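You operate a simulated robot arm through the tools that you are given. There is no shell and no other tool.

Carry out the task below with a simulated two-armed robot. There is one attempt and no reset: what you move stays moved.

## Task
Speed-test the purple motor at its printed number: 300 or more goes in GOOD, less in SERVICE.
Fine: clamp it and press the meter button once; leave the clamp free.

The check looks at the end state, three seconds after you hand in, the way a careful person would. Anything else that was tipped, shoved, dropped, spilled or broken makes it a failure.

## Robot
Two 7-joint arms with two-finger parallel grippers on one trunk that stands fixed in place. Base frame: the origin is at the foot of the trunk, x ahead of it, y to its left, z up. Units: mm, degrees, N and s.
The left shoulder is at [50, 165, 1155], the right one opposite. With the tool pointing down near the work surface each hand reaches from about 100 to 640 mm from the base axis, measured 20 degrees to its own side. Payload 3.91 kg a hand.
The TCP of each hand is the grasp point between the finger pads, 30 mm short of the fingertips. In the tool frame z runs along the fingers and y along their closing line. Largest opening 110 mm; finger width 20, thickness 10; the body of the gripper, 48 by 112 mm, starts 55 mm behind the TCP.
Orientation is told as [roll, pitch, yaw] about the base's x, y, z axes, in that order, counted from this pose: with the fingers straight down and closing along the base's y, the tool's x points along the base's -x, its y along +y and its z along -z.

## Interface
- The arms move only by the tool apply_moves. It takes "left_motion", "right_motion" or both (then of equal length, played together; a hand with none holds still); each is a list of rows, each a list of 7 numbers: the shift along the tool's x, y, z in m, then the turn, a rotation vector about the tool's x, y, z in degrees, then the gripper command, from -1 (shut) to 1 (fully open), values between in proportion. In form: [[x, y, z, ax, ay, az, hand], ...]. A call has 1 to 20 rows; each row is the pose to reach, as a shift and turn from the pose commanded when the call began, along the tool's axes at that moment. Rows are played at 5 a second. More than 50 mm and 8.6 degrees between two rows, or a gripper value outside its range, and nothing of the call is played. A pose out of reach is approached as far as the arm can. The call stops where the force on the tool passes 90 N (or 10 N more than at its start, if that is more) or the arm is blocked; 0.2 s more then pass. Each finger travels about 45 mm/s and halts on what it meets, pressing with about 41 N; the grip force reading is that of the motor and also rises with nothing between the fingers. The clock runs only during rows and for 0.2 s after the last one: add rows that repeat a pose to give the fingers time. The reply holds the time, the measured pose of the TCP, the force on the tool along the base axes, the opening and the grip force, in the units named above and with some noise, with the torque about the TCP (base axes, N m) and any sound that the robot's microphone picked up.
- Cameras (640 x 400 px; columns grow to the right, rows downward): "scene" is now at [103.9, -53.1, 1339.5]; the picture's right is [-0.58, -0.82, 0.00], its down [-0.36, 0.25, -0.90] and it looks along [0.73, -0.52, -0.44] (base axes); focal length 248 px, centre (320, 200). "left" rides on the left gripper at [72, -17, -103] in its tool frame; the picture's right is [0.23, 0.97, 0.00], its down [-0.76, 0.18, -0.62] and it looks along [-0.61, 0.14, 0.78] (tool axes); focal length 222 px, centre (320, 200). "right" rides on the right gripper at [72, 17, -103] in its tool frame; the picture's right is [-0.23, 0.97, 0.00], its down [-0.76, -0.18, -0.62] and it looks along [-0.61, -0.14, 0.78] (tool axes); focal length 222 px, centre (320, 200).
- capture(camera): a new picture of that camera. It takes no simulated time.
- slide_trunk(by): slides the trunk up (or, below 0, down) by that many mm; the arms and the scene camera ride with it, the base frame stays. It gives what a move gives, with no picture.
- turn_head(pan, tilt): turns the head with the scene camera to pan (to the left, within 80 degrees either way) and tilt (down, from -29 to 69), counted from straight ahead of the robot. It gives what a move gives.
- locate(camera, pixels): for up to 12 pixels [column, row] of the newest picture of that camera ("zoom" is the newest enlarged one), the place [x, y, z] in the base frame of the surface seen there, good to about 3 mm. It takes no simulated time.
- enlarge(camera, box): a new picture of the part [left, top, right, bottom] of that camera's present view, enlarged. It takes no simulated time.
- sign_off(): hands the job in; it is judged then, once.

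Open the grippers and draw the arms clear of the work before you hand the job in, unless the task says otherwise.

The tools are called after ">>>" by a JSON object that holds its "name" and its "arguments". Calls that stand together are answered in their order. apply_moves: Moves the arms, as the interface text tells. Its arguments: {"type":"object","properties":{"left_motion":{"type":"array","items":{"type":"array","items":{"type":"number"}}},"right_motion":{"type":"array","items":{"type":"array","items":{"type":"number"}}}},"required":[]} The other tools are called the same way: slide_trunk (by) slides the trunk up or down; turn_head (pan, tilt) turns the head that bears the scene camera; capture (camera) takes a picture; locate (camera, pixels) gives the place of the surface under pixels of a picture; enlarge (camera, box) takes an enlarged picture of a part of a camera's view; sign_off () hands the job in.

At the start:

```text
clock: 0.0
left_ee_pos: [352.6, -10.6, 1174.5]
left_ee_rot: [0.1, 0.0, 0.1]
left_wrist_force: [-0.2, -0.1, 0.7]
left_ft_torque: [0.03, -0.04, 0.0]
left_finger_gap: 109.9
left_gripper_force: 0.0
right_ee_pos: [246.5, -334.7, 1185.6]
right_ee_rot: [-0.1, 0.0, 0.1]
right_wrist_force: [-0.4, -0.3, -1.0]
right_ft_torque: [-0.01, 0.02, 0.01]
right_finger_gap: 110.0
right_gripper_force: 0.2
trunk travel left (down, up): [-375.0, 128.0]
head pan, tilt: [-35.4, 25.8]
```

scene: 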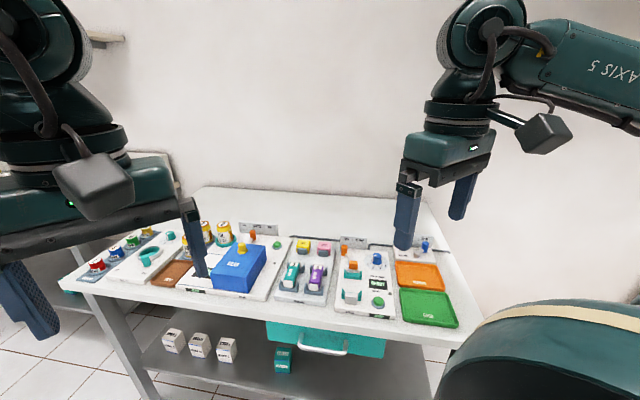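
right: 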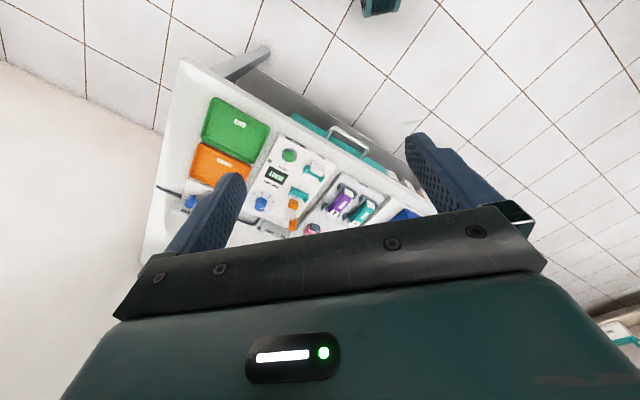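
left: 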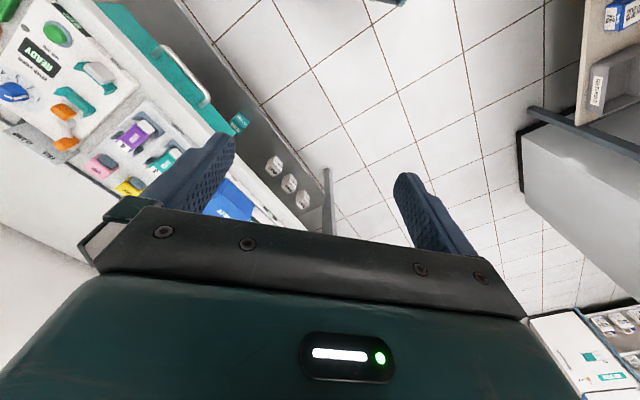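

The scene shows a bench with purple motor near (317,277), a tester panel near (365,280), and orange/green trays at (420,275) and (428,307). I'll enlarge these regions to read the details.

>>> {"name": "enlarge", "arguments": {"camera": "scene", "box": [260, 220, 470, 340]}}

>>> {"name": "enlarge", "arguments": {"camera": "right", "box": [180, 80, 440, 250]}}

>>> {"name": "enlarge", "arguments": {"camera": "left", "box": [0, 0, 240, 210]}}

```text
3.05 times, centred on (365, 280) of scene
```

zoom: 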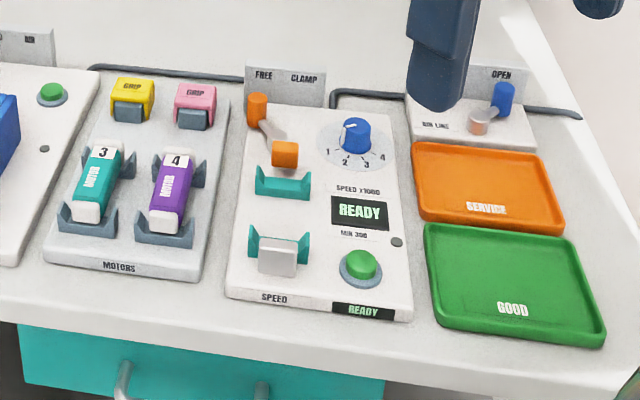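

```text
2.35 times, centred on (310, 165) of right
```

zoom: 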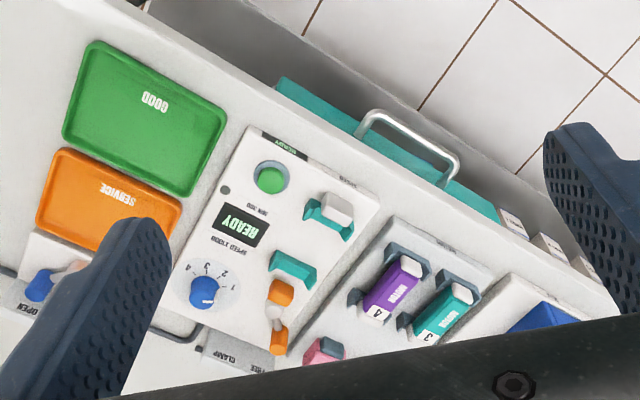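

```text
1.90 times, centred on (120, 105) of left
```

zoom: 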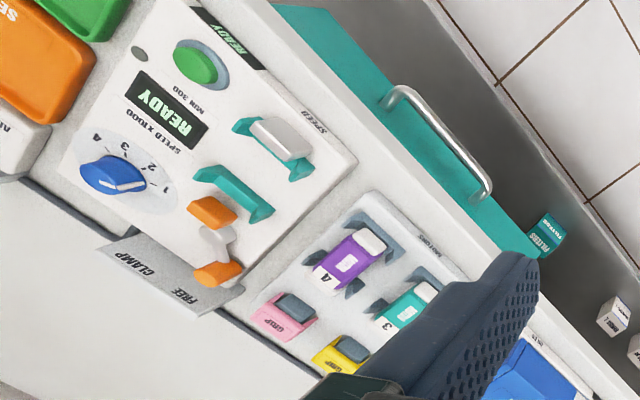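

The purple motor carries the number 4; the tester has a FREE/CLAMP lever, a dial 1–4, a green button, and there is a valve with a blue handle. I'll locate key points in the scene picture and look closer.

>>> {"name": "locate", "arguments": {"camera": "scene", "pixels": [[317, 277], [293, 271], [353, 265], [352, 281], [346, 253], [352, 300], [377, 260], [379, 301], [425, 245], [420, 275], [428, 307], [360, 312]]}}

>>> {"name": "enlarge", "arguments": {"camera": "scene", "box": [330, 230, 400, 275]}}

>>> {"name": "enlarge", "arguments": {"camera": "scene", "box": [385, 230, 455, 275]}}

>>> {"name": "enlarge", "arguments": {"camera": "scene", "box": [270, 235, 340, 280]}}

>>> {"name": "enlarge", "arguments": {"camera": "scene", "box": [330, 270, 400, 325]}}

```text
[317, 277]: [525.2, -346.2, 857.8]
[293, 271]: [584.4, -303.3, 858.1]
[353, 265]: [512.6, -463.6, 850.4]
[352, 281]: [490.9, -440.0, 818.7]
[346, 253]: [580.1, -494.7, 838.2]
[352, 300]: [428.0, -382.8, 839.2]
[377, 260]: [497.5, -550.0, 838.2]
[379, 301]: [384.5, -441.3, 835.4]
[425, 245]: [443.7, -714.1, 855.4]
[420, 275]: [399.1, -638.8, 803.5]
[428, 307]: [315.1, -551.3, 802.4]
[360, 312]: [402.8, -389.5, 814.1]
```

```text
8.89 times, centred on (365, 252) of scene
```

zoom: 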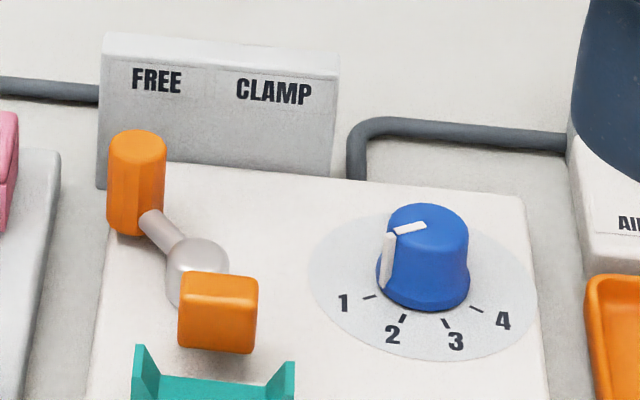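

```text
8.89 times, centred on (420, 252) of scene
```

zoom: 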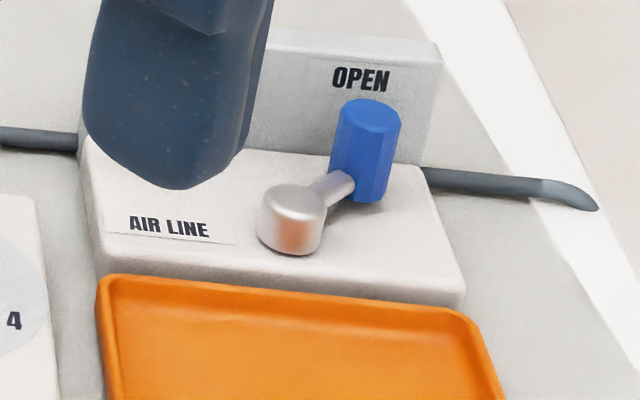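

```text
8.89 times, centred on (305, 258) of scene
```

zoom: 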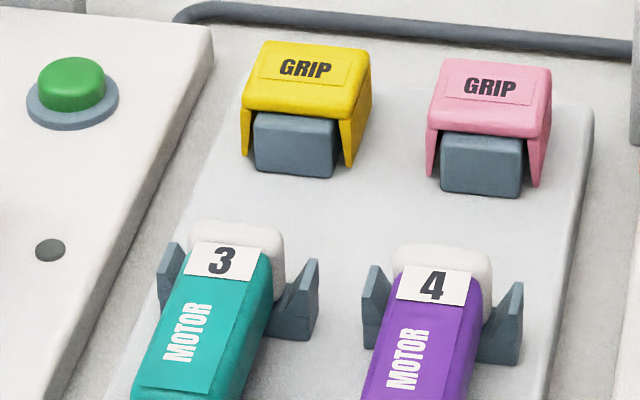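

```text
7.27 times, centred on (365, 298) of scene
```

zoom: 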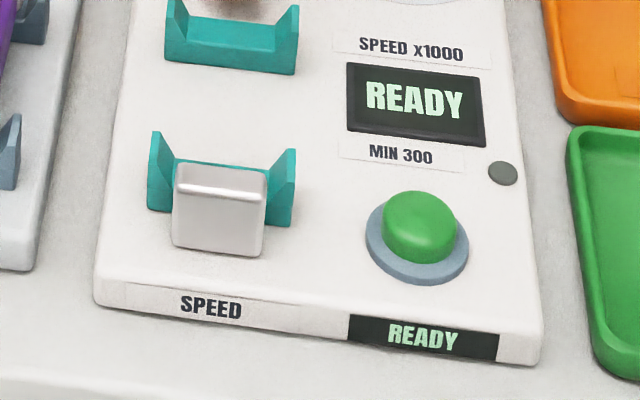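

Motor 4 is purple, so the dial must go to 4. I'll turn the head toward the bench for a more central view.

>>> {"name": "turn_head", "arguments": {"pan": -50, "tilt": 42}}

>>> {"name": "capture", "arguments": {"camera": "scene"}}

```text
clock: 0.8
left_ee_pos: [352.3, -8.9, 1173.8]
left_ee_rot: [0.0, -0.1, 0.0]
left_wrist_force: [-0.6, 0.4, -0.1]
left_ft_torque: [-0.02, 0.0, 0.02]
left_finger_gap: 110.0
left_gripper_force: 0.2
right_ee_pos: [247.0, -335.8, 1186.2]
right_ee_rot: [0.0, 0.1, 0.2]
right_wrist_force: [0.2, 0.2, -0.7]
right_ft_torque: [-0.01, 0.01, 0.03]
right_finger_gap: 110.3
right_gripper_force: 0.0
trunk travel left (down, up): [-375.0, 128.0]
head pan, tilt: [-50.0, 42.0]
```

```text
taken
```

scene: 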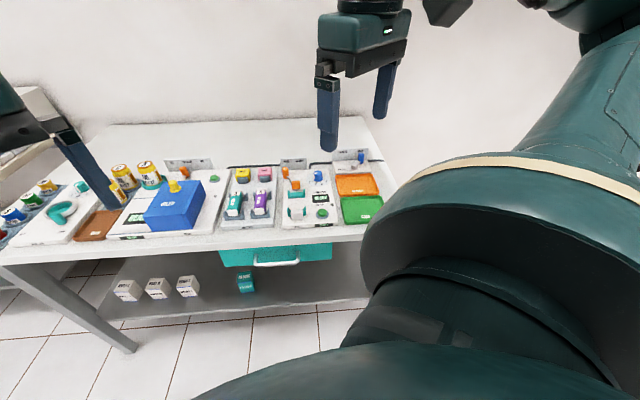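

The bench is now near (300,200); the right arm fills the right part. I'll enlarge the tester and valve area and the motors.

>>> {"name": "enlarge", "arguments": {"camera": "scene", "box": [215, 150, 311, 240]}}

>>> {"name": "enlarge", "arguments": {"camera": "scene", "box": [276, 150, 396, 240]}}

>>> {"name": "locate", "arguments": {"camera": "zoom", "pixels": [[100, 130], [320, 200]]}}

```text
4.44 times, centred on (263, 195) of scene
```

zoom: 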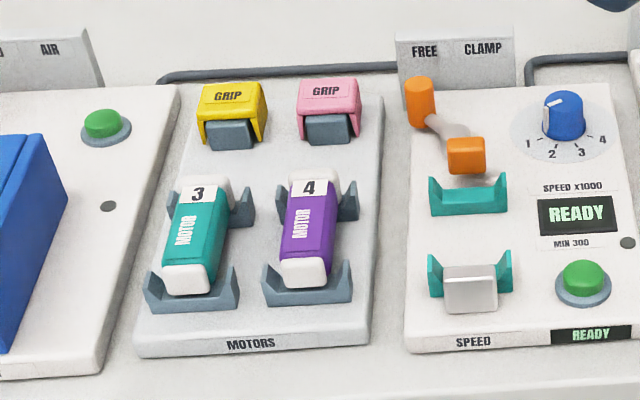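

```text
4.44 times, centred on (336, 195) of scene
```

zoom: 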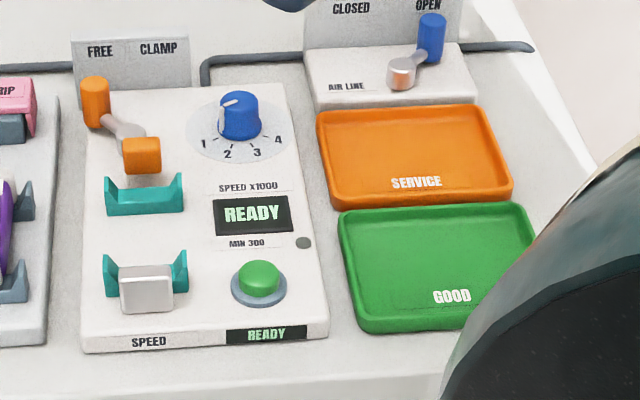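

```text
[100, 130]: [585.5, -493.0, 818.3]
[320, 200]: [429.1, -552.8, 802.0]
```

Air line is OPEN, lever stands at FREE, dial points near 1. I'll locate the tester parts precisely in this zoom.

>>> {"name": "locate", "arguments": {"camera": "zoom", "pixels": [[95, 80], [94, 110], [125, 128], [142, 145], [145, 208], [108, 180], [181, 180], [147, 280], [107, 260], [185, 255], [147, 310], [260, 270]]}}

>>> {"name": "locate", "arguments": {"camera": "zoom", "pixels": [[239, 97], [239, 130], [205, 142], [230, 155], [257, 153], [278, 140], [84, 352], [328, 338], [82, 88], [290, 84], [430, 20], [398, 68]]}}

>>> {"name": "locate", "arguments": {"camera": "zoom", "pixels": [[345, 212], [525, 205], [360, 328], [440, 260], [318, 110], [495, 106], [332, 204], [410, 150], [510, 190], [436, 210], [250, 190], [200, 300]]}}

```text
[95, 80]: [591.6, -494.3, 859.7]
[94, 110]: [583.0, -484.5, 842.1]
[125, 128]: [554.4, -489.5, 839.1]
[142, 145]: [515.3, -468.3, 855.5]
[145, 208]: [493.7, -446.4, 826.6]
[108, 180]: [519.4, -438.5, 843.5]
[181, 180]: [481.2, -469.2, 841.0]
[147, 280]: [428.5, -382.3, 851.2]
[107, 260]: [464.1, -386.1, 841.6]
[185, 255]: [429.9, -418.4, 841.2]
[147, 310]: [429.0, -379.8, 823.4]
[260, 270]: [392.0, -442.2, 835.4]
```

```text
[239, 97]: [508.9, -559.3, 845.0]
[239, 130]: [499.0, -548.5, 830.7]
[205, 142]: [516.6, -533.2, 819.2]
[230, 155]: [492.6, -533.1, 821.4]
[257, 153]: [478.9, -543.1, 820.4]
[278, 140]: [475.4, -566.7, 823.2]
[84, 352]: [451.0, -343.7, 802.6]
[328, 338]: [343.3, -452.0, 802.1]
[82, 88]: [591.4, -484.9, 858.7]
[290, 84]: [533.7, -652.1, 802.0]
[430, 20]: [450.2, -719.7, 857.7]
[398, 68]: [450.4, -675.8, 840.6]
```

```text
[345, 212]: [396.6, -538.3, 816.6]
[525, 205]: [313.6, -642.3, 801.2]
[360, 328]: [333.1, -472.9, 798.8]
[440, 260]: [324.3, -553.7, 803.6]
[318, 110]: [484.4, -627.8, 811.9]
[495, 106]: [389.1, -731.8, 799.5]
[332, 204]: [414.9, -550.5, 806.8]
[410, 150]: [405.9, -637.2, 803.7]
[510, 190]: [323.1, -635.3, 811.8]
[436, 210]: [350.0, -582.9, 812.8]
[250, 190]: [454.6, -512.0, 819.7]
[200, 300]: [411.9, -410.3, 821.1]
```

The bench is turned about −45° in the base frame; panel top is z≈819. Next I zoom on the purple motor and on the dial to measure them.

>>> {"name": "enlarge", "arguments": {"camera": "scene", "box": [308, 160, 344, 184]}}

>>> {"name": "enlarge", "arguments": {"camera": "scene", "box": [240, 180, 288, 224]}}

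>>> {"name": "locate", "arguments": {"camera": "zoom", "pixels": [[280, 40], [300, 130], [280, 250], [300, 300], [250, 300], [320, 150]]}}

```text
16.00 times, centred on (326, 172) of scene
```

zoom: 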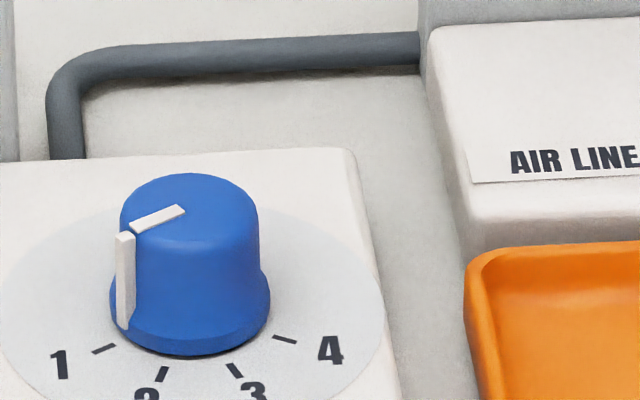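

```text
9.09 times, centred on (264, 202) of scene
```

zoom: 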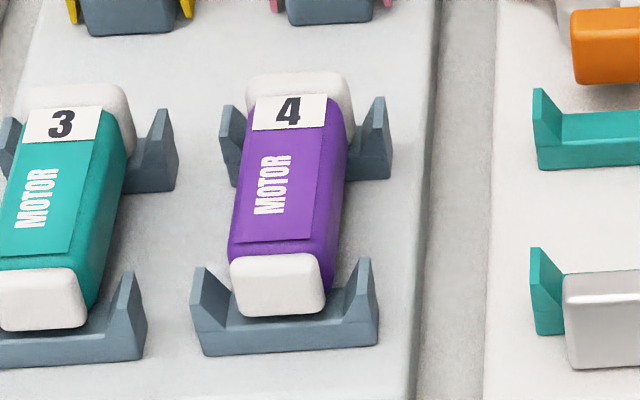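

```text
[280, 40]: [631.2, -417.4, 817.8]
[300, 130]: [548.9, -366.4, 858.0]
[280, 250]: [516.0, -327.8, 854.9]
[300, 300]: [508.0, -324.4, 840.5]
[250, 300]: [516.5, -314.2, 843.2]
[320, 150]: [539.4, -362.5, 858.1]
```

The dial pointer is at tick 1 and tick 4 is about 120° counterclockwise from it (seen from above). I locate more motor and stand points in this zoom.

>>> {"name": "locate", "arguments": {"camera": "zoom", "pixels": [[300, 80], [300, 90], [240, 230], [310, 230], [255, 150], [338, 150], [228, 115], [378, 110], [200, 280], [366, 270], [345, 210], [400, 220]]}}

>>> {"name": "enlarge", "arguments": {"camera": "scene", "box": [282, 152, 330, 188]}}

>>> {"name": "locate", "arguments": {"camera": "zoom", "pixels": [[470, 110], [470, 160], [100, 110], [140, 150], [165, 190], [215, 235], [215, 265], [215, 205], [170, 245], [255, 240], [60, 60], [200, 60]]}}

```text
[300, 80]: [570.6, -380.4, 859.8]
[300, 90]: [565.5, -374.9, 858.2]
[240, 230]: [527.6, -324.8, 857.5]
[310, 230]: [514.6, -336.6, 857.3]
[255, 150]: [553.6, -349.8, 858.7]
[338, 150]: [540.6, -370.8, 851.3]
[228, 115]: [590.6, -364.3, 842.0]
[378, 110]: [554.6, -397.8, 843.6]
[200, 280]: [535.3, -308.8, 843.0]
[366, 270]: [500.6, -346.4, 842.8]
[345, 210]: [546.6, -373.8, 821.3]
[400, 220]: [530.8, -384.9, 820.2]
```

```text
11.11 times, centred on (306, 170) of scene
```

zoom: 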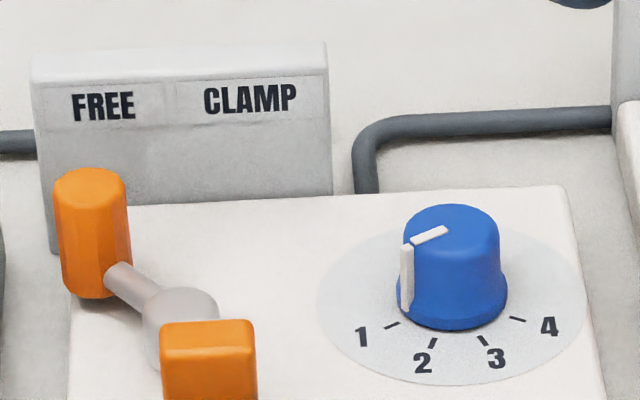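

```text
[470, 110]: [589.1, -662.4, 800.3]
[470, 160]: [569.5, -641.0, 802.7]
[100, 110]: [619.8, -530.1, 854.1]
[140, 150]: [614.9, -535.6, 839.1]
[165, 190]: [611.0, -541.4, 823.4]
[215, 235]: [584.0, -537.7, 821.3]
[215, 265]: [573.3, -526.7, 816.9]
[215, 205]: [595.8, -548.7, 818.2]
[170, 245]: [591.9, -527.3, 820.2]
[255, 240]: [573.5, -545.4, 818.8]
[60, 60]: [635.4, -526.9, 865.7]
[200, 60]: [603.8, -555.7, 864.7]
```

Motor spans about v=588–676 along the bench-depth axis, and knob, lever and stand positions are measured. I now move the right hand over the dial at a safe height with yaw −45° to test reach.

>>> {"name": "apply_moves", "arguments": {"right_motion": [[-0.0253, -0.022, 0.0186, 0, 0, 4.5, 1], [-0.0506, -0.044, 0.0372, 0, 0, 9, 1], [-0.0759, -0.066, 0.0558, 0, 0, 13.5, 1], [-0.1012, -0.088, 0.0744, 0, 0, 18, 1], [-0.1265, -0.11, 0.093, 0, 0, 22.5, 1], [-0.1518, -0.132, 0.1116, 0, 0, 27, 1], [-0.1771, -0.154, 0.1302, 0, 0, 31.5, 1], [-0.2024, -0.176, 0.1488, 0, 0, 36, 1], [-0.2277, -0.198, 0.1674, 0, 0, 40.5, 1], [-0.253, -0.22, 0.186, 0, 0, 45, 1], [-0.253, -0.22, 0.186, 0, 0, 45, 1]]}}

>>> {"name": "capture", "arguments": {"camera": "right"}}

>>> {"name": "capture", "arguments": {"camera": "scene"}}

```text
clock: 3.2
left_ee_pos: [352.0, -7.8, 1175.1]
left_ee_rot: [0.0, 0.0, 0.0]
left_wrist_force: [0.0, 0.4, -0.3]
left_ft_torque: [-0.01, 0.01, -0.02]
left_finger_gap: 110.0
left_gripper_force: 0.1
right_ee_pos: [498.4, -553.8, 1001.2]
right_ee_rot: [0.0, -0.1, -44.9]
right_wrist_force: [0.7, -1.0, -0.2]
right_ft_torque: [-0.02, -0.01, 0.0]
right_finger_gap: 110.0
right_gripper_force: 0.0
trunk travel left (down, up): [-375.0, 128.0]
head pan, tilt: [-50.0, 42.0]
```

```text
taken
```

right: 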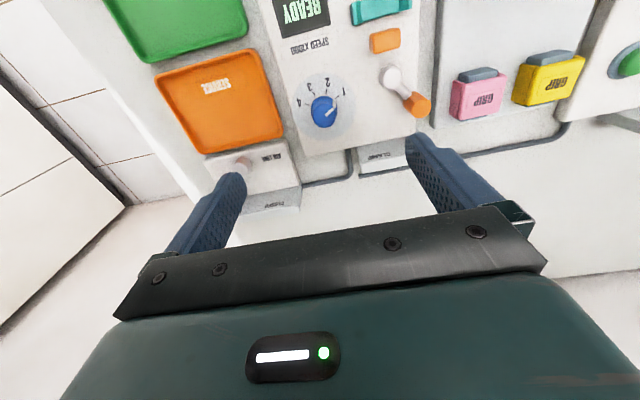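

```text
taken
```

scene: 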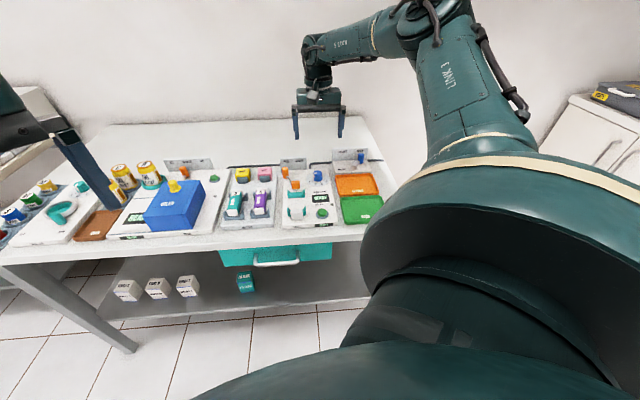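

The hand reached (498,−554,1001) straight down, with the knob right beneath at (322,108) in the right view. I'll zoom in to get the knob centre and pointer precisely.

>>> {"name": "enlarge", "arguments": {"camera": "right", "box": [280, 60, 376, 150]}}

>>> {"name": "locate", "arguments": {"camera": "right", "pixels": [[322, 105], [313, 105], [331, 105], [322, 96], [300, 100], [344, 92], [391, 77], [418, 104], [422, 108], [385, 41]]}}

```text
4.44 times, centred on (328, 105) of right
```

zoom: 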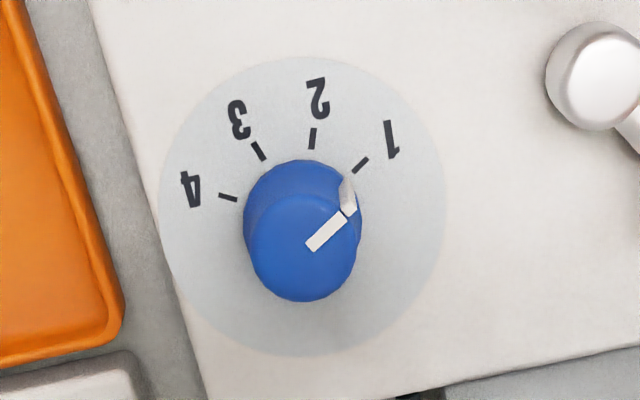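

```text
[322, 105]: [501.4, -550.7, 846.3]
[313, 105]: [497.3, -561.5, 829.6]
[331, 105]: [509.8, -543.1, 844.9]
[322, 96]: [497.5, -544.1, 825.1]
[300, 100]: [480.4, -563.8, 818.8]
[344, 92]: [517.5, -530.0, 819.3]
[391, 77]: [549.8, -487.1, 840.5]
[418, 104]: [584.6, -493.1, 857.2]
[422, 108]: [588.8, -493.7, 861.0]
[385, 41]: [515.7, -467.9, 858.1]
```

The pointer is at tick 1; by projection the ticks sit at ±60° and ±20° about the bench front, knob centre ≈(509,−559.7), so I need +120° of yaw. I'll rotate the hand to yaw −105°, centre above the knob and narrow the fingers to ~60 mm.

>>> {"name": "apply_moves", "arguments": {"right_motion": [[-0.0014, 0.0004, 0.005, 0, 0, 7.5, 0.8], [-0.0028, 0.0008, 0.01, 0, 0, 15, 0.6], [-0.0042, 0.0012, 0.015, 0, 0, 22.5, 0.4], [-0.0056, 0.0016, 0.02, 0, 0, 30, 0.2], [-0.007, 0.002, 0.025, 0, 0, 37.5, 0.09], [-0.0084, 0.0024, 0.03, 0, 0, 45, 0.09], [-0.0098, 0.0028, 0.035, 0, 0, 52.5, 0.09], [-0.0113, 0.0032, 0.04, 0, 0, 60, 0.09], [-0.0113, 0.0032, 0.04, 0, 0, 60, 0.09]]}}

>>> {"name": "capture", "arguments": {"camera": "right"}}

>>> {"name": "enlarge", "arguments": {"camera": "scene", "box": [270, 90, 366, 200]}}

```text
clock: 5.2
left_ee_pos: [353.0, -7.7, 1174.5]
left_ee_rot: [0.0, 0.1, 0.0]
left_wrist_force: [-0.5, 0.6, -0.1]
left_ft_torque: [-0.04, -0.03, -0.04]
left_finger_gap: 109.8
left_gripper_force: 0.3
right_ee_pos: [510.0, -562.0, 959.9]
right_ee_rot: [0.0, 0.0, -105.0]
right_wrist_force: [-0.1, -0.2, -0.1]
right_ft_torque: [0.03, -0.01, 0.04]
right_finger_gap: 60.1
right_gripper_force: 0.0
trunk travel left (down, up): [-375.0, 128.0]
head pan, tilt: [-50.0, 42.0]
```

```text
taken
```

right: 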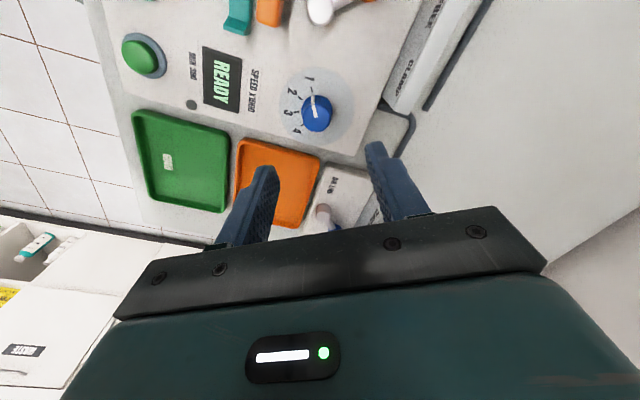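

```text
3.64 times, centred on (318, 145) of scene
```

zoom: 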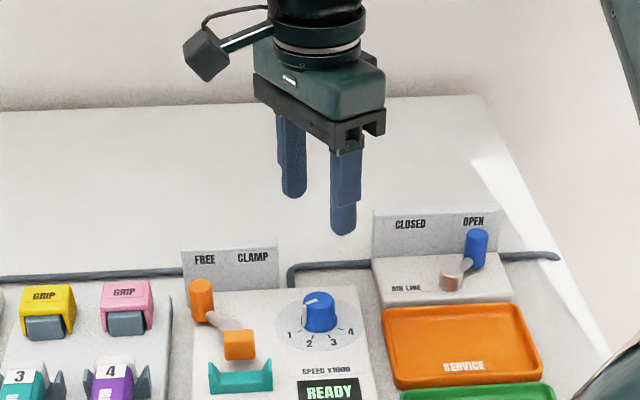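

The hand is at (510,−562,960), yaw −105°, knob at about (316,112) in the right view. I zoom in to refine the offset before descending.

>>> {"name": "enlarge", "arguments": {"camera": "right", "box": [268, 60, 364, 150]}}

>>> {"name": "locate", "arguments": {"camera": "zoom", "pixels": [[320, 240], [300, 240], [340, 240], [320, 220], [320, 260]]}}

```text
4.44 times, centred on (316, 105) of right
```

zoom: 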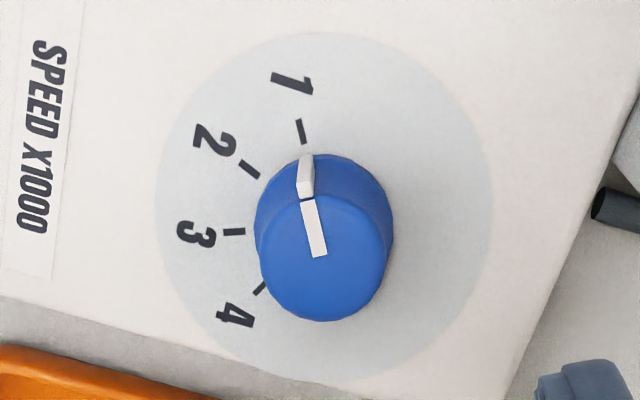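

```text
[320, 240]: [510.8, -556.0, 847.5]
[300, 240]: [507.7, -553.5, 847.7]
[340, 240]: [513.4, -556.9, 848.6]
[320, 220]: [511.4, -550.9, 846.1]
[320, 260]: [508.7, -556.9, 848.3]
```

Knob centre by projection is (508.8,−559.4), top z≈847. I shift slightly and descend to TCP z=859, fingers open 60 mm.

>>> {"name": "apply_moves", "arguments": {"right_motion": [[0.0022, -0.0018, 0.03, 0, 0, 0, 0.09], [0.0022, -0.0018, 0.06, 0, 0, 0, 0.09], [0.0022, -0.0018, 0.085, 0, 0, 0, 0.09], [0.0022, -0.0018, 0.101, 0, 0, 0, 0.09], [0.0022, -0.0018, 0.101, 0, 0, 0, 0.09]]}}

>>> {"name": "enlarge", "arguments": {"camera": "scene", "box": [285, 130, 355, 200]}}

>>> {"name": "capture", "arguments": {"camera": "right"}}

```text
clock: 6.4
left_ee_pos: [350.8, -7.8, 1176.7]
left_ee_rot: [-0.1, -0.3, 0.0]
left_wrist_force: [-1.1, -0.7, 0.5]
left_ft_torque: [0.06, -0.03, 0.02]
left_finger_gap: 109.9
left_gripper_force: 0.0
right_ee_pos: [483.2, -564.3, 877.5]
right_ee_rot: [0.7, -0.1, -104.9]
right_wrist_force: [1.7, -2.6, 21.0]
right_ft_torque: [-0.04, -0.75, -0.09]
right_finger_gap: 61.1
right_gripper_force: 0.4
right hand out of reach, approached as far as the arm can: row 3, 4, 5
trunk travel left (down, up): [-375.0, 128.0]
head pan, tilt: [-50.0, 42.0]
```

```text
5.71 times, centred on (320, 165) of scene
```

zoom: 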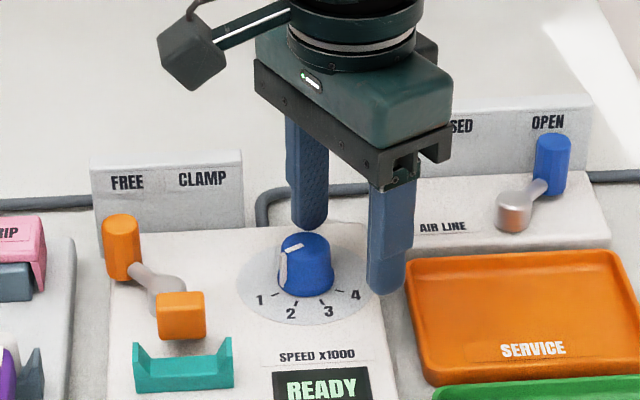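

```text
taken
```

right: 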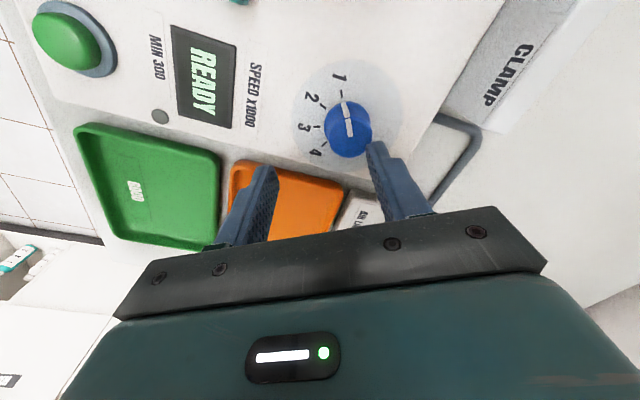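

The lower pose is out of reach: the hand sits at (483,−564,877) and a fingertip touches the knob top (21 N). I back straight up, then I'll lower the trunk to gain reach.

>>> {"name": "apply_moves", "arguments": {"right_motion": [[0, 0, -0.045, 0, 0, 0, 0.09], [0, 0, -0.09, 0, 0, 0, 0.09], [0, 0, -0.12, 0, 0, 0, 0.09], [0, 0, -0.12, 0, 0, 0, 0.09]]}}

>>> {"name": "enlarge", "arguments": {"camera": "right", "box": [268, 60, 364, 150]}}

```text
clock: 7.4
left_ee_pos: [352.6, -8.5, 1174.7]
left_ee_rot: [0.0, 0.0, 0.0]
left_wrist_force: [0.0, -0.2, 0.3]
left_ft_torque: [-0.03, -0.01, 0.01]
left_finger_gap: 110.1
left_gripper_force: 0.1
right_ee_pos: [484.6, -564.4, 990.4]
right_ee_rot: [-0.1, 0.0, -104.9]
right_wrist_force: [0.3, -0.2, -0.3]
right_ft_torque: [0.01, -0.03, -0.02]
right_finger_gap: 60.1
right_gripper_force: 0.1
trunk travel left (down, up): [-375.0, 128.0]
head pan, tilt: [-50.0, 42.0]
```

```text
4.44 times, centred on (316, 105) of right
```

zoom: 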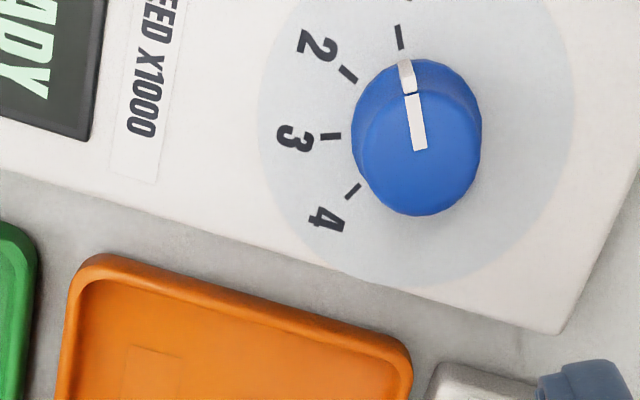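

The dial is unchanged and the hand is free at (485,−564,990). I raise and retract the hand before lowering the trunk.

>>> {"name": "apply_moves", "arguments": {"right_motion": [[0.005, -0.009, -0.04, 0, 0, 0, 0.09], [0.01, -0.018, -0.08, 0, 0, 0, 0.09], [0.015, -0.027, -0.12, 0, 0, 0, 0.09], [0.02, -0.036, -0.155, 0, 0, 0, 0.09], [0.024, -0.042, -0.19, 0, 0, 0, 0.09], [0.024, -0.042, -0.19, 0, 0, 0, 0.09]]}}

```text
clock: 8.8
left_ee_pos: [352.2, -8.2, 1175.3]
left_ee_rot: [0.0, -0.1, 0.1]
left_wrist_force: [-0.6, 0.5, -0.4]
left_ft_torque: [0.0, 0.01, 0.01]
left_finger_gap: 110.4
left_gripper_force: 0.0
right_ee_pos: [446.7, -529.1, 1182.4]
right_ee_rot: [0.1, 0.0, -104.8]
right_wrist_force: [0.2, -0.1, 0.3]
right_ft_torque: [0.0, -0.02, -0.01]
right_finger_gap: 60.1
right_gripper_force: 0.1
trunk travel left (down, up): [-375.0, 128.0]
head pan, tilt: [-50.0, 42.0]
```

The hand is high at z=1182, so there is room. I slide the trunk down 160 mm.

>>> {"name": "slide_trunk", "arguments": {"by": -160}}

>>> {"name": "capture", "arguments": {"camera": "scene"}}

```text
clock: 10.6
left_ee_pos: [352.0, -8.8, 1015.5]
left_ee_rot: [0.0, 0.1, -0.1]
left_wrist_force: [0.1, -0.7, 0.6]
left_ft_torque: [0.0, -0.02, -0.05]
left_finger_gap: 110.0
left_gripper_force: 0.0
right_ee_pos: [446.6, -529.4, 1022.9]
right_ee_rot: [-0.1, 0.0, -104.9]
right_wrist_force: [0.2, 0.2, -0.3]
right_ft_torque: [0.01, 0.0, -0.05]
right_finger_gap: 60.2
right_gripper_force: 0.2
trunk travel left (down, up): [-215.0, 288.0]
head pan, tilt: [-50.0, 42.0]
```

```text
taken
```

scene: 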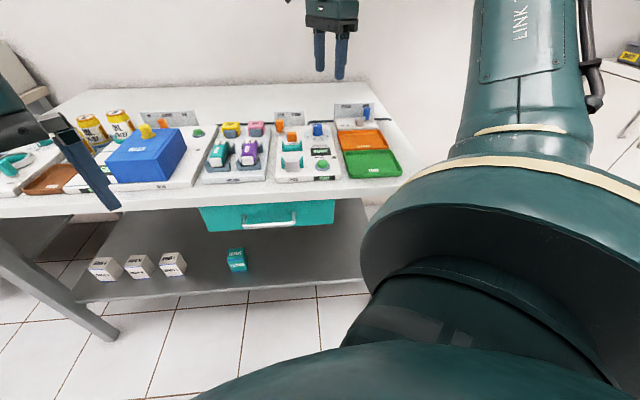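

Trunk is lowered by 160; hand now at (447,−529,1023). I move above the knob to (508.8,−559.4,930) and check.

>>> {"name": "apply_moves", "arguments": {"right_motion": [[-0.0043, 0.0226, 0.031, 0, 0, 0, 0.09], [-0.0086, 0.0453, 0.062, 0, 0, 0, 0.09], [-0.0129, 0.0679, 0.093, 0, 0, 0, 0.09], [-0.0129, 0.0679, 0.093, 0, 0, 0, 0.09]]}}

>>> {"name": "enlarge", "arguments": {"camera": "right", "box": [268, 60, 364, 150]}}

```text
clock: 11.6
left_ee_pos: [351.6, -8.7, 1014.6]
left_ee_rot: [0.0, 0.1, 0.0]
left_wrist_force: [0.0, -0.1, -0.3]
left_ft_torque: [0.07, 0.0, -0.02]
left_finger_gap: 109.7
left_gripper_force: 0.1
right_ee_pos: [510.5, -557.7, 928.5]
right_ee_rot: [-0.1, 0.1, -104.9]
right_wrist_force: [0.6, 0.8, -0.3]
right_ft_torque: [0.0, -0.01, 0.0]
right_finger_gap: 59.9
right_gripper_force: 0.0
trunk travel left (down, up): [-215.0, 288.0]
head pan, tilt: [-50.0, 42.0]
```

```text
4.44 times, centred on (316, 105) of right
```

zoom: 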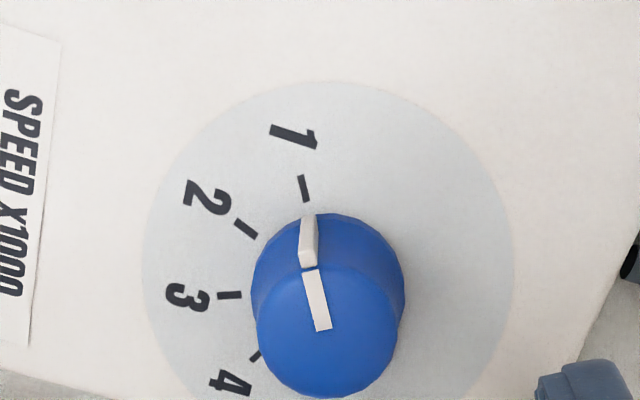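

The knob centre is within ~2 mm of the TCP axis. I apply the small correction and descend to z≈859.

>>> {"name": "apply_moves", "arguments": {"right_motion": [[-0.0012, -0.0016, 0.02, 0, 0, 0, 0.09], [-0.0012, -0.0016, 0.04, 0, 0, 0, 0.09], [-0.0012, -0.0016, 0.058, 0, 0, 0, 0.09], [-0.0012, -0.0016, 0.0695, 0, 0, 0, 0.09], [-0.0012, -0.0016, 0.0695, 0, 0, 0, 0.09]]}}

>>> {"name": "capture", "arguments": {"camera": "right"}}

>>> {"name": "enlarge", "arguments": {"camera": "scene", "box": [270, 80, 370, 160]}}

```text
clock: 12.8
left_ee_pos: [352.1, -9.3, 1015.4]
left_ee_rot: [0.0, -0.1, 0.0]
left_wrist_force: [0.0, -0.2, 0.0]
left_ft_torque: [-0.02, 0.03, 0.03]
left_finger_gap: 110.1
left_gripper_force: 0.1
right_ee_pos: [506.1, -561.6, 857.8]
right_ee_rot: [0.1, -0.1, -104.9]
right_wrist_force: [-0.5, -0.4, 0.0]
right_ft_torque: [0.04, 0.02, 0.01]
right_finger_gap: 60.2
right_gripper_force: 0.1
trunk travel left (down, up): [-215.0, 288.0]
head pan, tilt: [-50.0, 42.0]
```

```text
taken
```

right: 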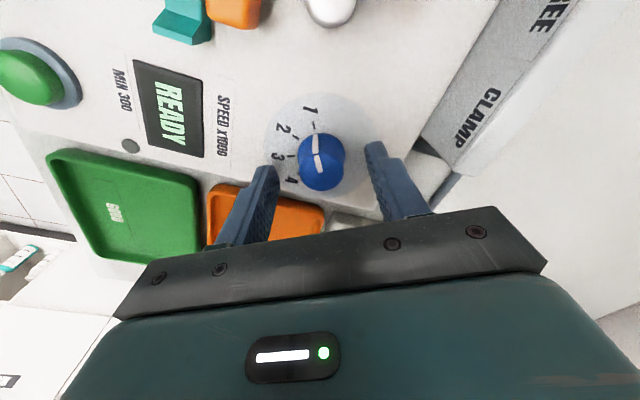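

```text
5.00 times, centred on (320, 120) of scene
```

zoom: 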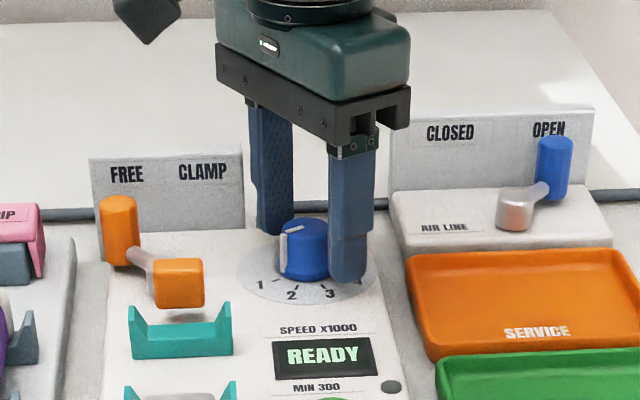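

The hand is at the knob without contact. I zoom in to check centring across the finger width.

>>> {"name": "enlarge", "arguments": {"camera": "right", "box": [260, 110, 388, 220]}}

```text
3.64 times, centred on (324, 165) of right
```

zoom: 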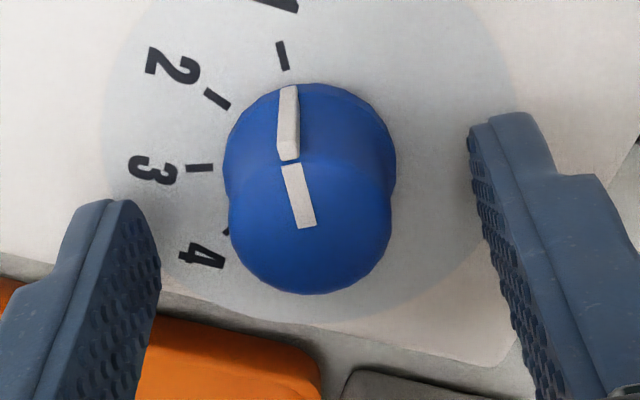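

The knob is about 5 mm toward +x_tool and 2 mm +y_tool from the TCP. I correct this and close the fingers on the knob.

>>> {"name": "apply_moves", "arguments": {"right_motion": [[0.0048, 0.0022, 0, 0, 0, 0, 0.09], [0.0048, 0.0022, 0, 0, 0, 0, 0.09], [0.0048, 0.0022, 0, 0, 0, 0, -0.2], [0.0048, 0.0022, 0, 0, 0, 0, -0.4], [0.0048, 0.0022, 0, 0, 0, 0, -1], [0.0048, 0.0022, 0, 0, 0, 0, -1], [0.0048, 0.0022, 0, 0, 0, 0, -1]]}}

>>> {"name": "enlarge", "arguments": {"camera": "right", "box": [260, 110, 388, 220]}}

```text
clock: 14.4
left_ee_pos: [351.7, -9.9, 1016.5]
left_ee_rot: [0.0, 0.0, -0.1]
left_wrist_force: [-0.2, -0.1, 0.1]
left_ft_torque: [-0.02, 0.01, -0.01]
left_finger_gap: 110.0
left_gripper_force: 0.1
right_ee_pos: [509.2, -556.6, 859.2]
right_ee_rot: [-0.1, -0.1, -104.8]
right_wrist_force: [-11.0, 4.4, -1.7]
right_ft_torque: [-0.14, 0.05, -0.05]
right_finger_gap: 28.8
right_gripper_force: 44.6
trunk travel left (down, up): [-215.0, 288.0]
head pan, tilt: [-50.0, 42.0]
```

```text
3.64 times, centred on (324, 165) of right
```

zoom: 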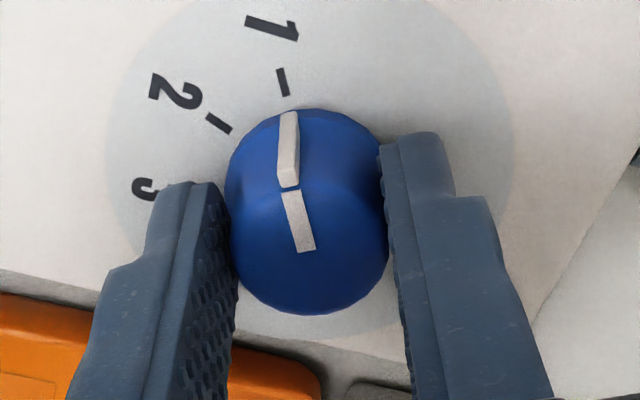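

The knob is gripped at 28.8 mm. I turn it +120° (tool z −120°) in 8° rows.

>>> {"name": "apply_moves", "arguments": {"right_motion": [[0, 0, 0, 0, 0, -8, -1], [0, 0, 0, 0, 0, -16, -1], [0, 0, 0, 0, 0, -24, -1], [0, 0, 0, 0, 0, -32, -1], [0, 0, 0, 0, 0, -40, -1], [0, 0, 0, 0, 0, -48, -1], [0, 0, 0, 0, 0, -56, -1], [0, 0, 0, 0, 0, -64, -1], [0, 0, 0, 0, 0, -72, -1], [0, 0, 0, 0, 0, -80, -1], [0, 0, 0, 0, 0, -88, -1], [0, 0, 0, 0, 0, -96, -1], [0, 0, 0, 0, 0, -104, -1], [0, 0, 0, 0, 0, -112, -1], [0, 0, 0, 0, 0, -120, -1], [0, 0, 0, 0, 0, -120, -1]]}}

>>> {"name": "enlarge", "arguments": {"camera": "right", "box": [260, 110, 388, 220]}}

>>> {"name": "enlarge", "arguments": {"camera": "scene", "box": [270, 80, 370, 160]}}

```text
clock: 17.8
left_ee_pos: [351.9, -9.9, 1015.2]
left_ee_rot: [0.1, 0.0, 0.1]
left_wrist_force: [0.9, 0.0, 0.3]
left_ft_torque: [0.06, -0.05, -0.01]
left_finger_gap: 109.9
left_gripper_force: 0.0
right_ee_pos: [450.1, -423.4, 851.2]
right_ee_rot: [-0.5, -0.5, 14.6]
right_wrist_force: [16.3, -25.6, 13.7]
right_ft_torque: [-0.34, -0.13, 0.17]
right_finger_gap: 0.2
right_gripper_force: 37.4
right hand out of reach, approached as far as the arm can: row 11, 12, 13, 14, 15, 16
trunk travel left (down, up): [-215.0, 288.0]
head pan, tilt: [-50.0, 42.0]
```

```text
3.64 times, centred on (324, 165) of right
```

zoom: 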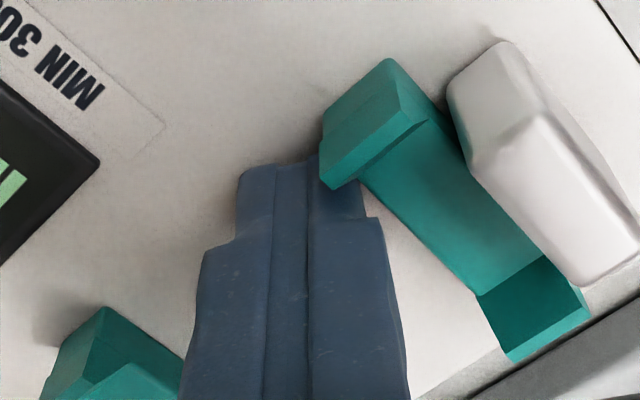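

```text
5.00 times, centred on (320, 120) of scene
```

zoom: 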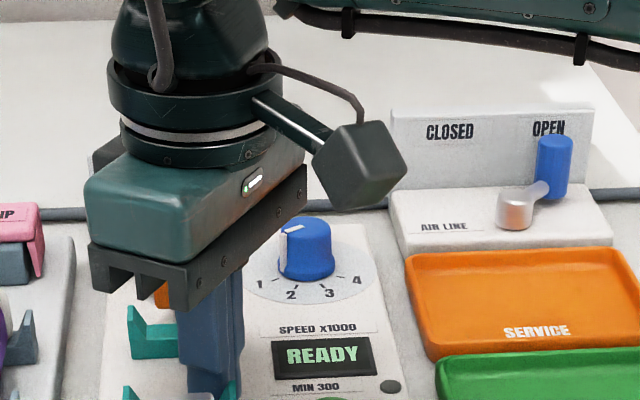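

The wrist ran out of reach from row 11, the fingers left the knob, and the shut fingers now rest against the front teal cradle (26 N). I ease back 4 mm away from it and lift straight up.

>>> {"name": "apply_moves", "arguments": {"right_motion": [[-0.002, -0.0034, 0, 0, 0, 0, -1], [-0.002, -0.0034, -0.02, 0, 0, 0, -1], [-0.002, -0.0034, -0.06, 0, 0, 0, -1], [-0.002, -0.0034, -0.1, 0, 0, 0, -1], [-0.002, -0.0034, -0.14, 0, 0, 0, -1], [-0.002, -0.0034, -0.14, 0, 0, 0, -1]]}}

>>> {"name": "capture", "arguments": {"camera": "right"}}

>>> {"name": "capture", "arguments": {"camera": "scene"}}

```text
clock: 19.2
left_ee_pos: [352.8, -9.1, 1014.6]
left_ee_rot: [0.0, 0.0, 0.0]
left_wrist_force: [-0.4, -0.3, 0.5]
left_ft_torque: [0.01, 0.0, -0.01]
left_finger_gap: 110.1
left_gripper_force: 0.1
right_ee_pos: [449.2, -413.8, 988.4]
right_ee_rot: [0.1, -0.1, 14.9]
right_wrist_force: [0.5, 0.2, 0.3]
right_ft_torque: [0.01, -0.02, 0.0]
right_finger_gap: 0.0
right_gripper_force: 37.7
right hand out of reach, approached as far as the arm can: row 1, 2, 3, 4, 5, 6
trunk travel left (down, up): [-215.0, 288.0]
head pan, tilt: [-50.0, 42.0]
```

```text
taken
```

right: 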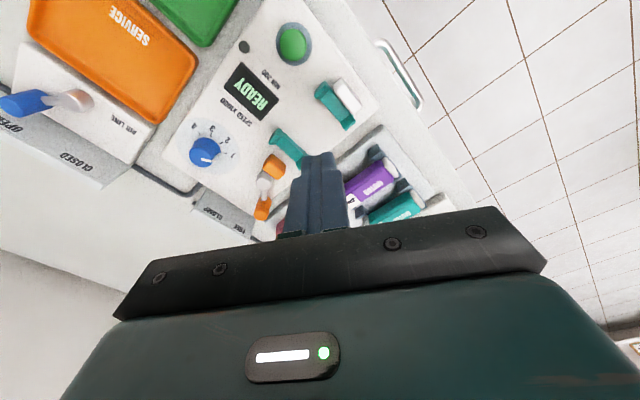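

```text
taken
```

scene: 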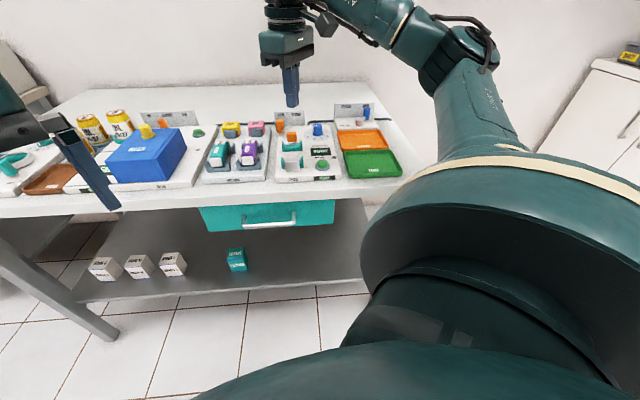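

The hand is up and clear. I zoom in on the dial, tester and motors to see whether anything changed.

>>> {"name": "enlarge", "arguments": {"camera": "right", "box": [170, 110, 290, 220]}}

>>> {"name": "enlarge", "arguments": {"camera": "scene", "box": [260, 100, 350, 190]}}

>>> {"name": "enlarge", "arguments": {"camera": "scene", "box": [180, 90, 300, 195]}}

```text
3.64 times, centred on (230, 165) of right
```

zoom: 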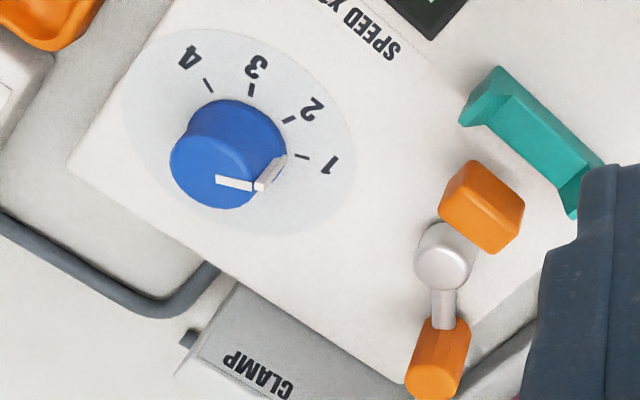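

```text
4.44 times, centred on (305, 145) of scene
```

zoom: 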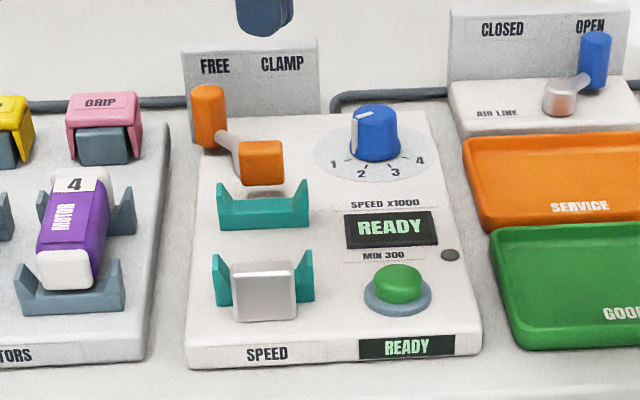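

```text
3.81 times, centred on (240, 142) of scene
```

zoom: 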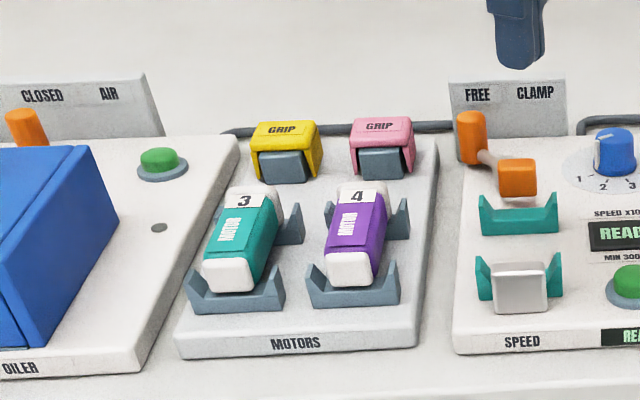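

Nothing is damaged or moved and the dial is still at 1, so the yaw limit near −20° is the issue. I move back over the dial area at height, rotating to yaw −105° to find a better yaw range.

>>> {"name": "apply_moves", "arguments": {"right_motion": [[0, -0.008, 0, 0, 0, 8, -0.5], [0, -0.016, 0, 0, 0, 16, 0.09], [0, -0.024, 0, 0, 0, 24, 0.09], [0, -0.032, 0, 0, 0, 32, 0.09], [0, -0.04, 0, 0, 0, 40, 0.09], [0, -0.048, 0, 0, 0, 48, 0.09], [0, -0.056, 0, 0, 0, 56, 0.09], [0, -0.064, 0, 0, 0, 64, 0.09], [0, -0.072, 0, 0, 0, 72, 0.09], [0, -0.08, 0, 0, 0, 80, 0.09], [0, -0.088, 0, 0, 0, 88, 0.09], [0, -0.096, 0, 0, 0, 96, 0.09], [0, -0.104, 0, 0, 0, 104, 0.09], [0, -0.112, 0, 0, 0, 112, 0.09], [0, -0.12, 0, 0, 0, 120, 0.09], [0, -0.12, 0, 0, 0, 120, 0.09]]}}

```text
clock: 22.6
left_ee_pos: [352.5, -8.8, 1014.9]
left_ee_rot: [0.0, 0.0, -0.1]
left_wrist_force: [0.5, -0.3, -0.4]
left_ft_torque: [-0.02, -0.02, 0.01]
left_finger_gap: 110.2
left_gripper_force: 0.1
right_ee_pos: [480.7, -530.6, 987.3]
right_ee_rot: [0.1, 0.0, -105.1]
right_wrist_force: [-0.1, -0.1, 0.5]
right_ft_torque: [-0.03, -0.01, -0.01]
right_finger_gap: 60.0
right_gripper_force: 0.1
trunk travel left (down, up): [-215.0, 288.0]
head pan, tilt: [-50.0, 42.0]
```

Back at (481,−531,987), yaw −105°, no reach warnings. I go to the knob hover while rotating further to yaw −165° to learn the other limit.

>>> {"name": "apply_moves", "arguments": {"right_motion": [[-0.0024, 0.0043, 0.007, 0, 0, 7.5, 0.09], [-0.0048, 0.0087, 0.014, 0, 0, 15, 0.09], [-0.0072, 0.013, 0.021, 0, 0, 22.5, 0.09], [-0.0096, 0.0174, 0.028, 0, 0, 30, 0.09], [-0.012, 0.0217, 0.035, 0, 0, 37.5, 0.09], [-0.0143, 0.026, 0.042, 0, 0, 45, 0.09], [-0.0167, 0.0304, 0.049, 0, 0, 52.5, 0.09], [-0.0191, 0.0347, 0.057, 0, 0, 60, 0.09], [-0.0191, 0.0347, 0.057, 0, 0, 60, 0.09]]}}

>>> {"name": "enlarge", "arguments": {"camera": "right", "box": [268, 70, 364, 160]}}

```text
clock: 24.6
left_ee_pos: [352.9, -9.4, 1016.6]
left_ee_rot: [0.0, 0.0, 0.0]
left_wrist_force: [1.2, -0.7, 0.0]
left_ft_torque: [-0.03, 0.01, 0.01]
left_finger_gap: 110.1
left_gripper_force: 0.1
right_ee_pos: [509.9, -558.2, 928.4]
right_ee_rot: [0.0, 0.1, -165.1]
right_wrist_force: [0.2, 0.4, -0.3]
right_ft_torque: [0.0, -0.01, -0.03]
right_finger_gap: 60.0
right_gripper_force: 0.0
trunk travel left (down, up): [-215.0, 288.0]
head pan, tilt: [-50.0, 42.0]
```

```text
4.44 times, centred on (316, 115) of right
```

zoom: 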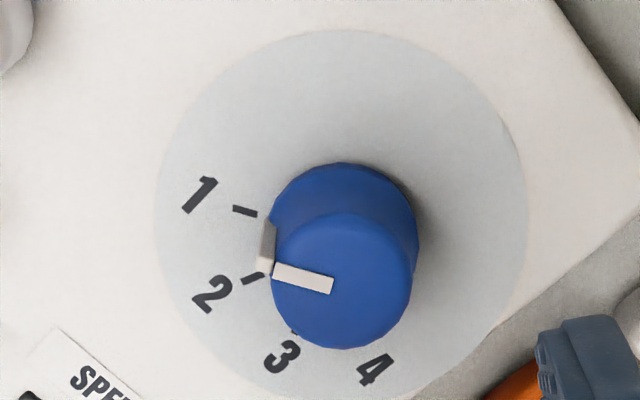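

Yaw −165° is reachable; the pointer now sits ~11° before tick 1, so it needs about 131° — to yaw ≈ −34°, still inside the limit. I descend onto the knob at yaw −165°.

>>> {"name": "apply_moves", "arguments": {"right_motion": [[-0.0008, 0.0015, 0.02, 0, 0, 0, 0.09], [-0.0008, 0.0015, 0.04, 0, 0, 0, 0.09], [-0.0008, 0.0015, 0.058, 0, 0, 0, 0.09], [-0.0008, 0.0015, 0.0695, 0, 0, 0, 0.09], [-0.0008, 0.0015, 0.0695, 0, 0, 0, 0.09], [-0.0008, 0.0015, 0.0695, 0, 0, 0, 0.09]]}}

>>> {"name": "enlarge", "arguments": {"camera": "right", "box": [260, 110, 388, 220]}}

```text
clock: 26.0
left_ee_pos: [351.7, -9.0, 1015.3]
left_ee_rot: [0.1, -0.1, 0.0]
left_wrist_force: [-0.1, 0.6, 0.2]
left_ft_torque: [0.0, -0.03, -0.01]
left_finger_gap: 110.3
left_gripper_force: 0.0
right_ee_pos: [510.1, -559.7, 858.8]
right_ee_rot: [0.0, 0.0, -164.9]
right_wrist_force: [-0.1, -0.2, -0.1]
right_ft_torque: [-0.03, -0.01, 0.0]
right_finger_gap: 59.8
right_gripper_force: 0.1
trunk travel left (down, up): [-215.0, 288.0]
head pan, tilt: [-50.0, 42.0]
```

```text
3.64 times, centred on (324, 165) of right
```

zoom: 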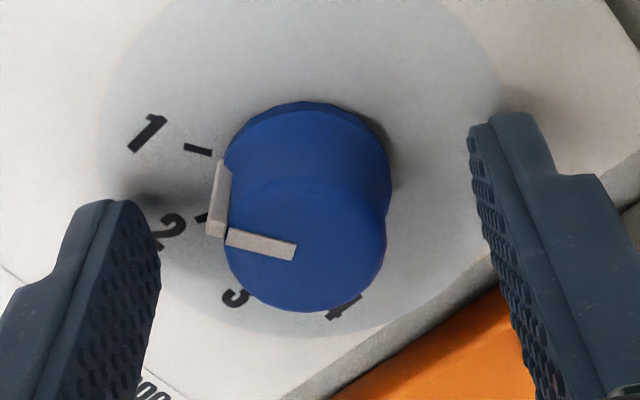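

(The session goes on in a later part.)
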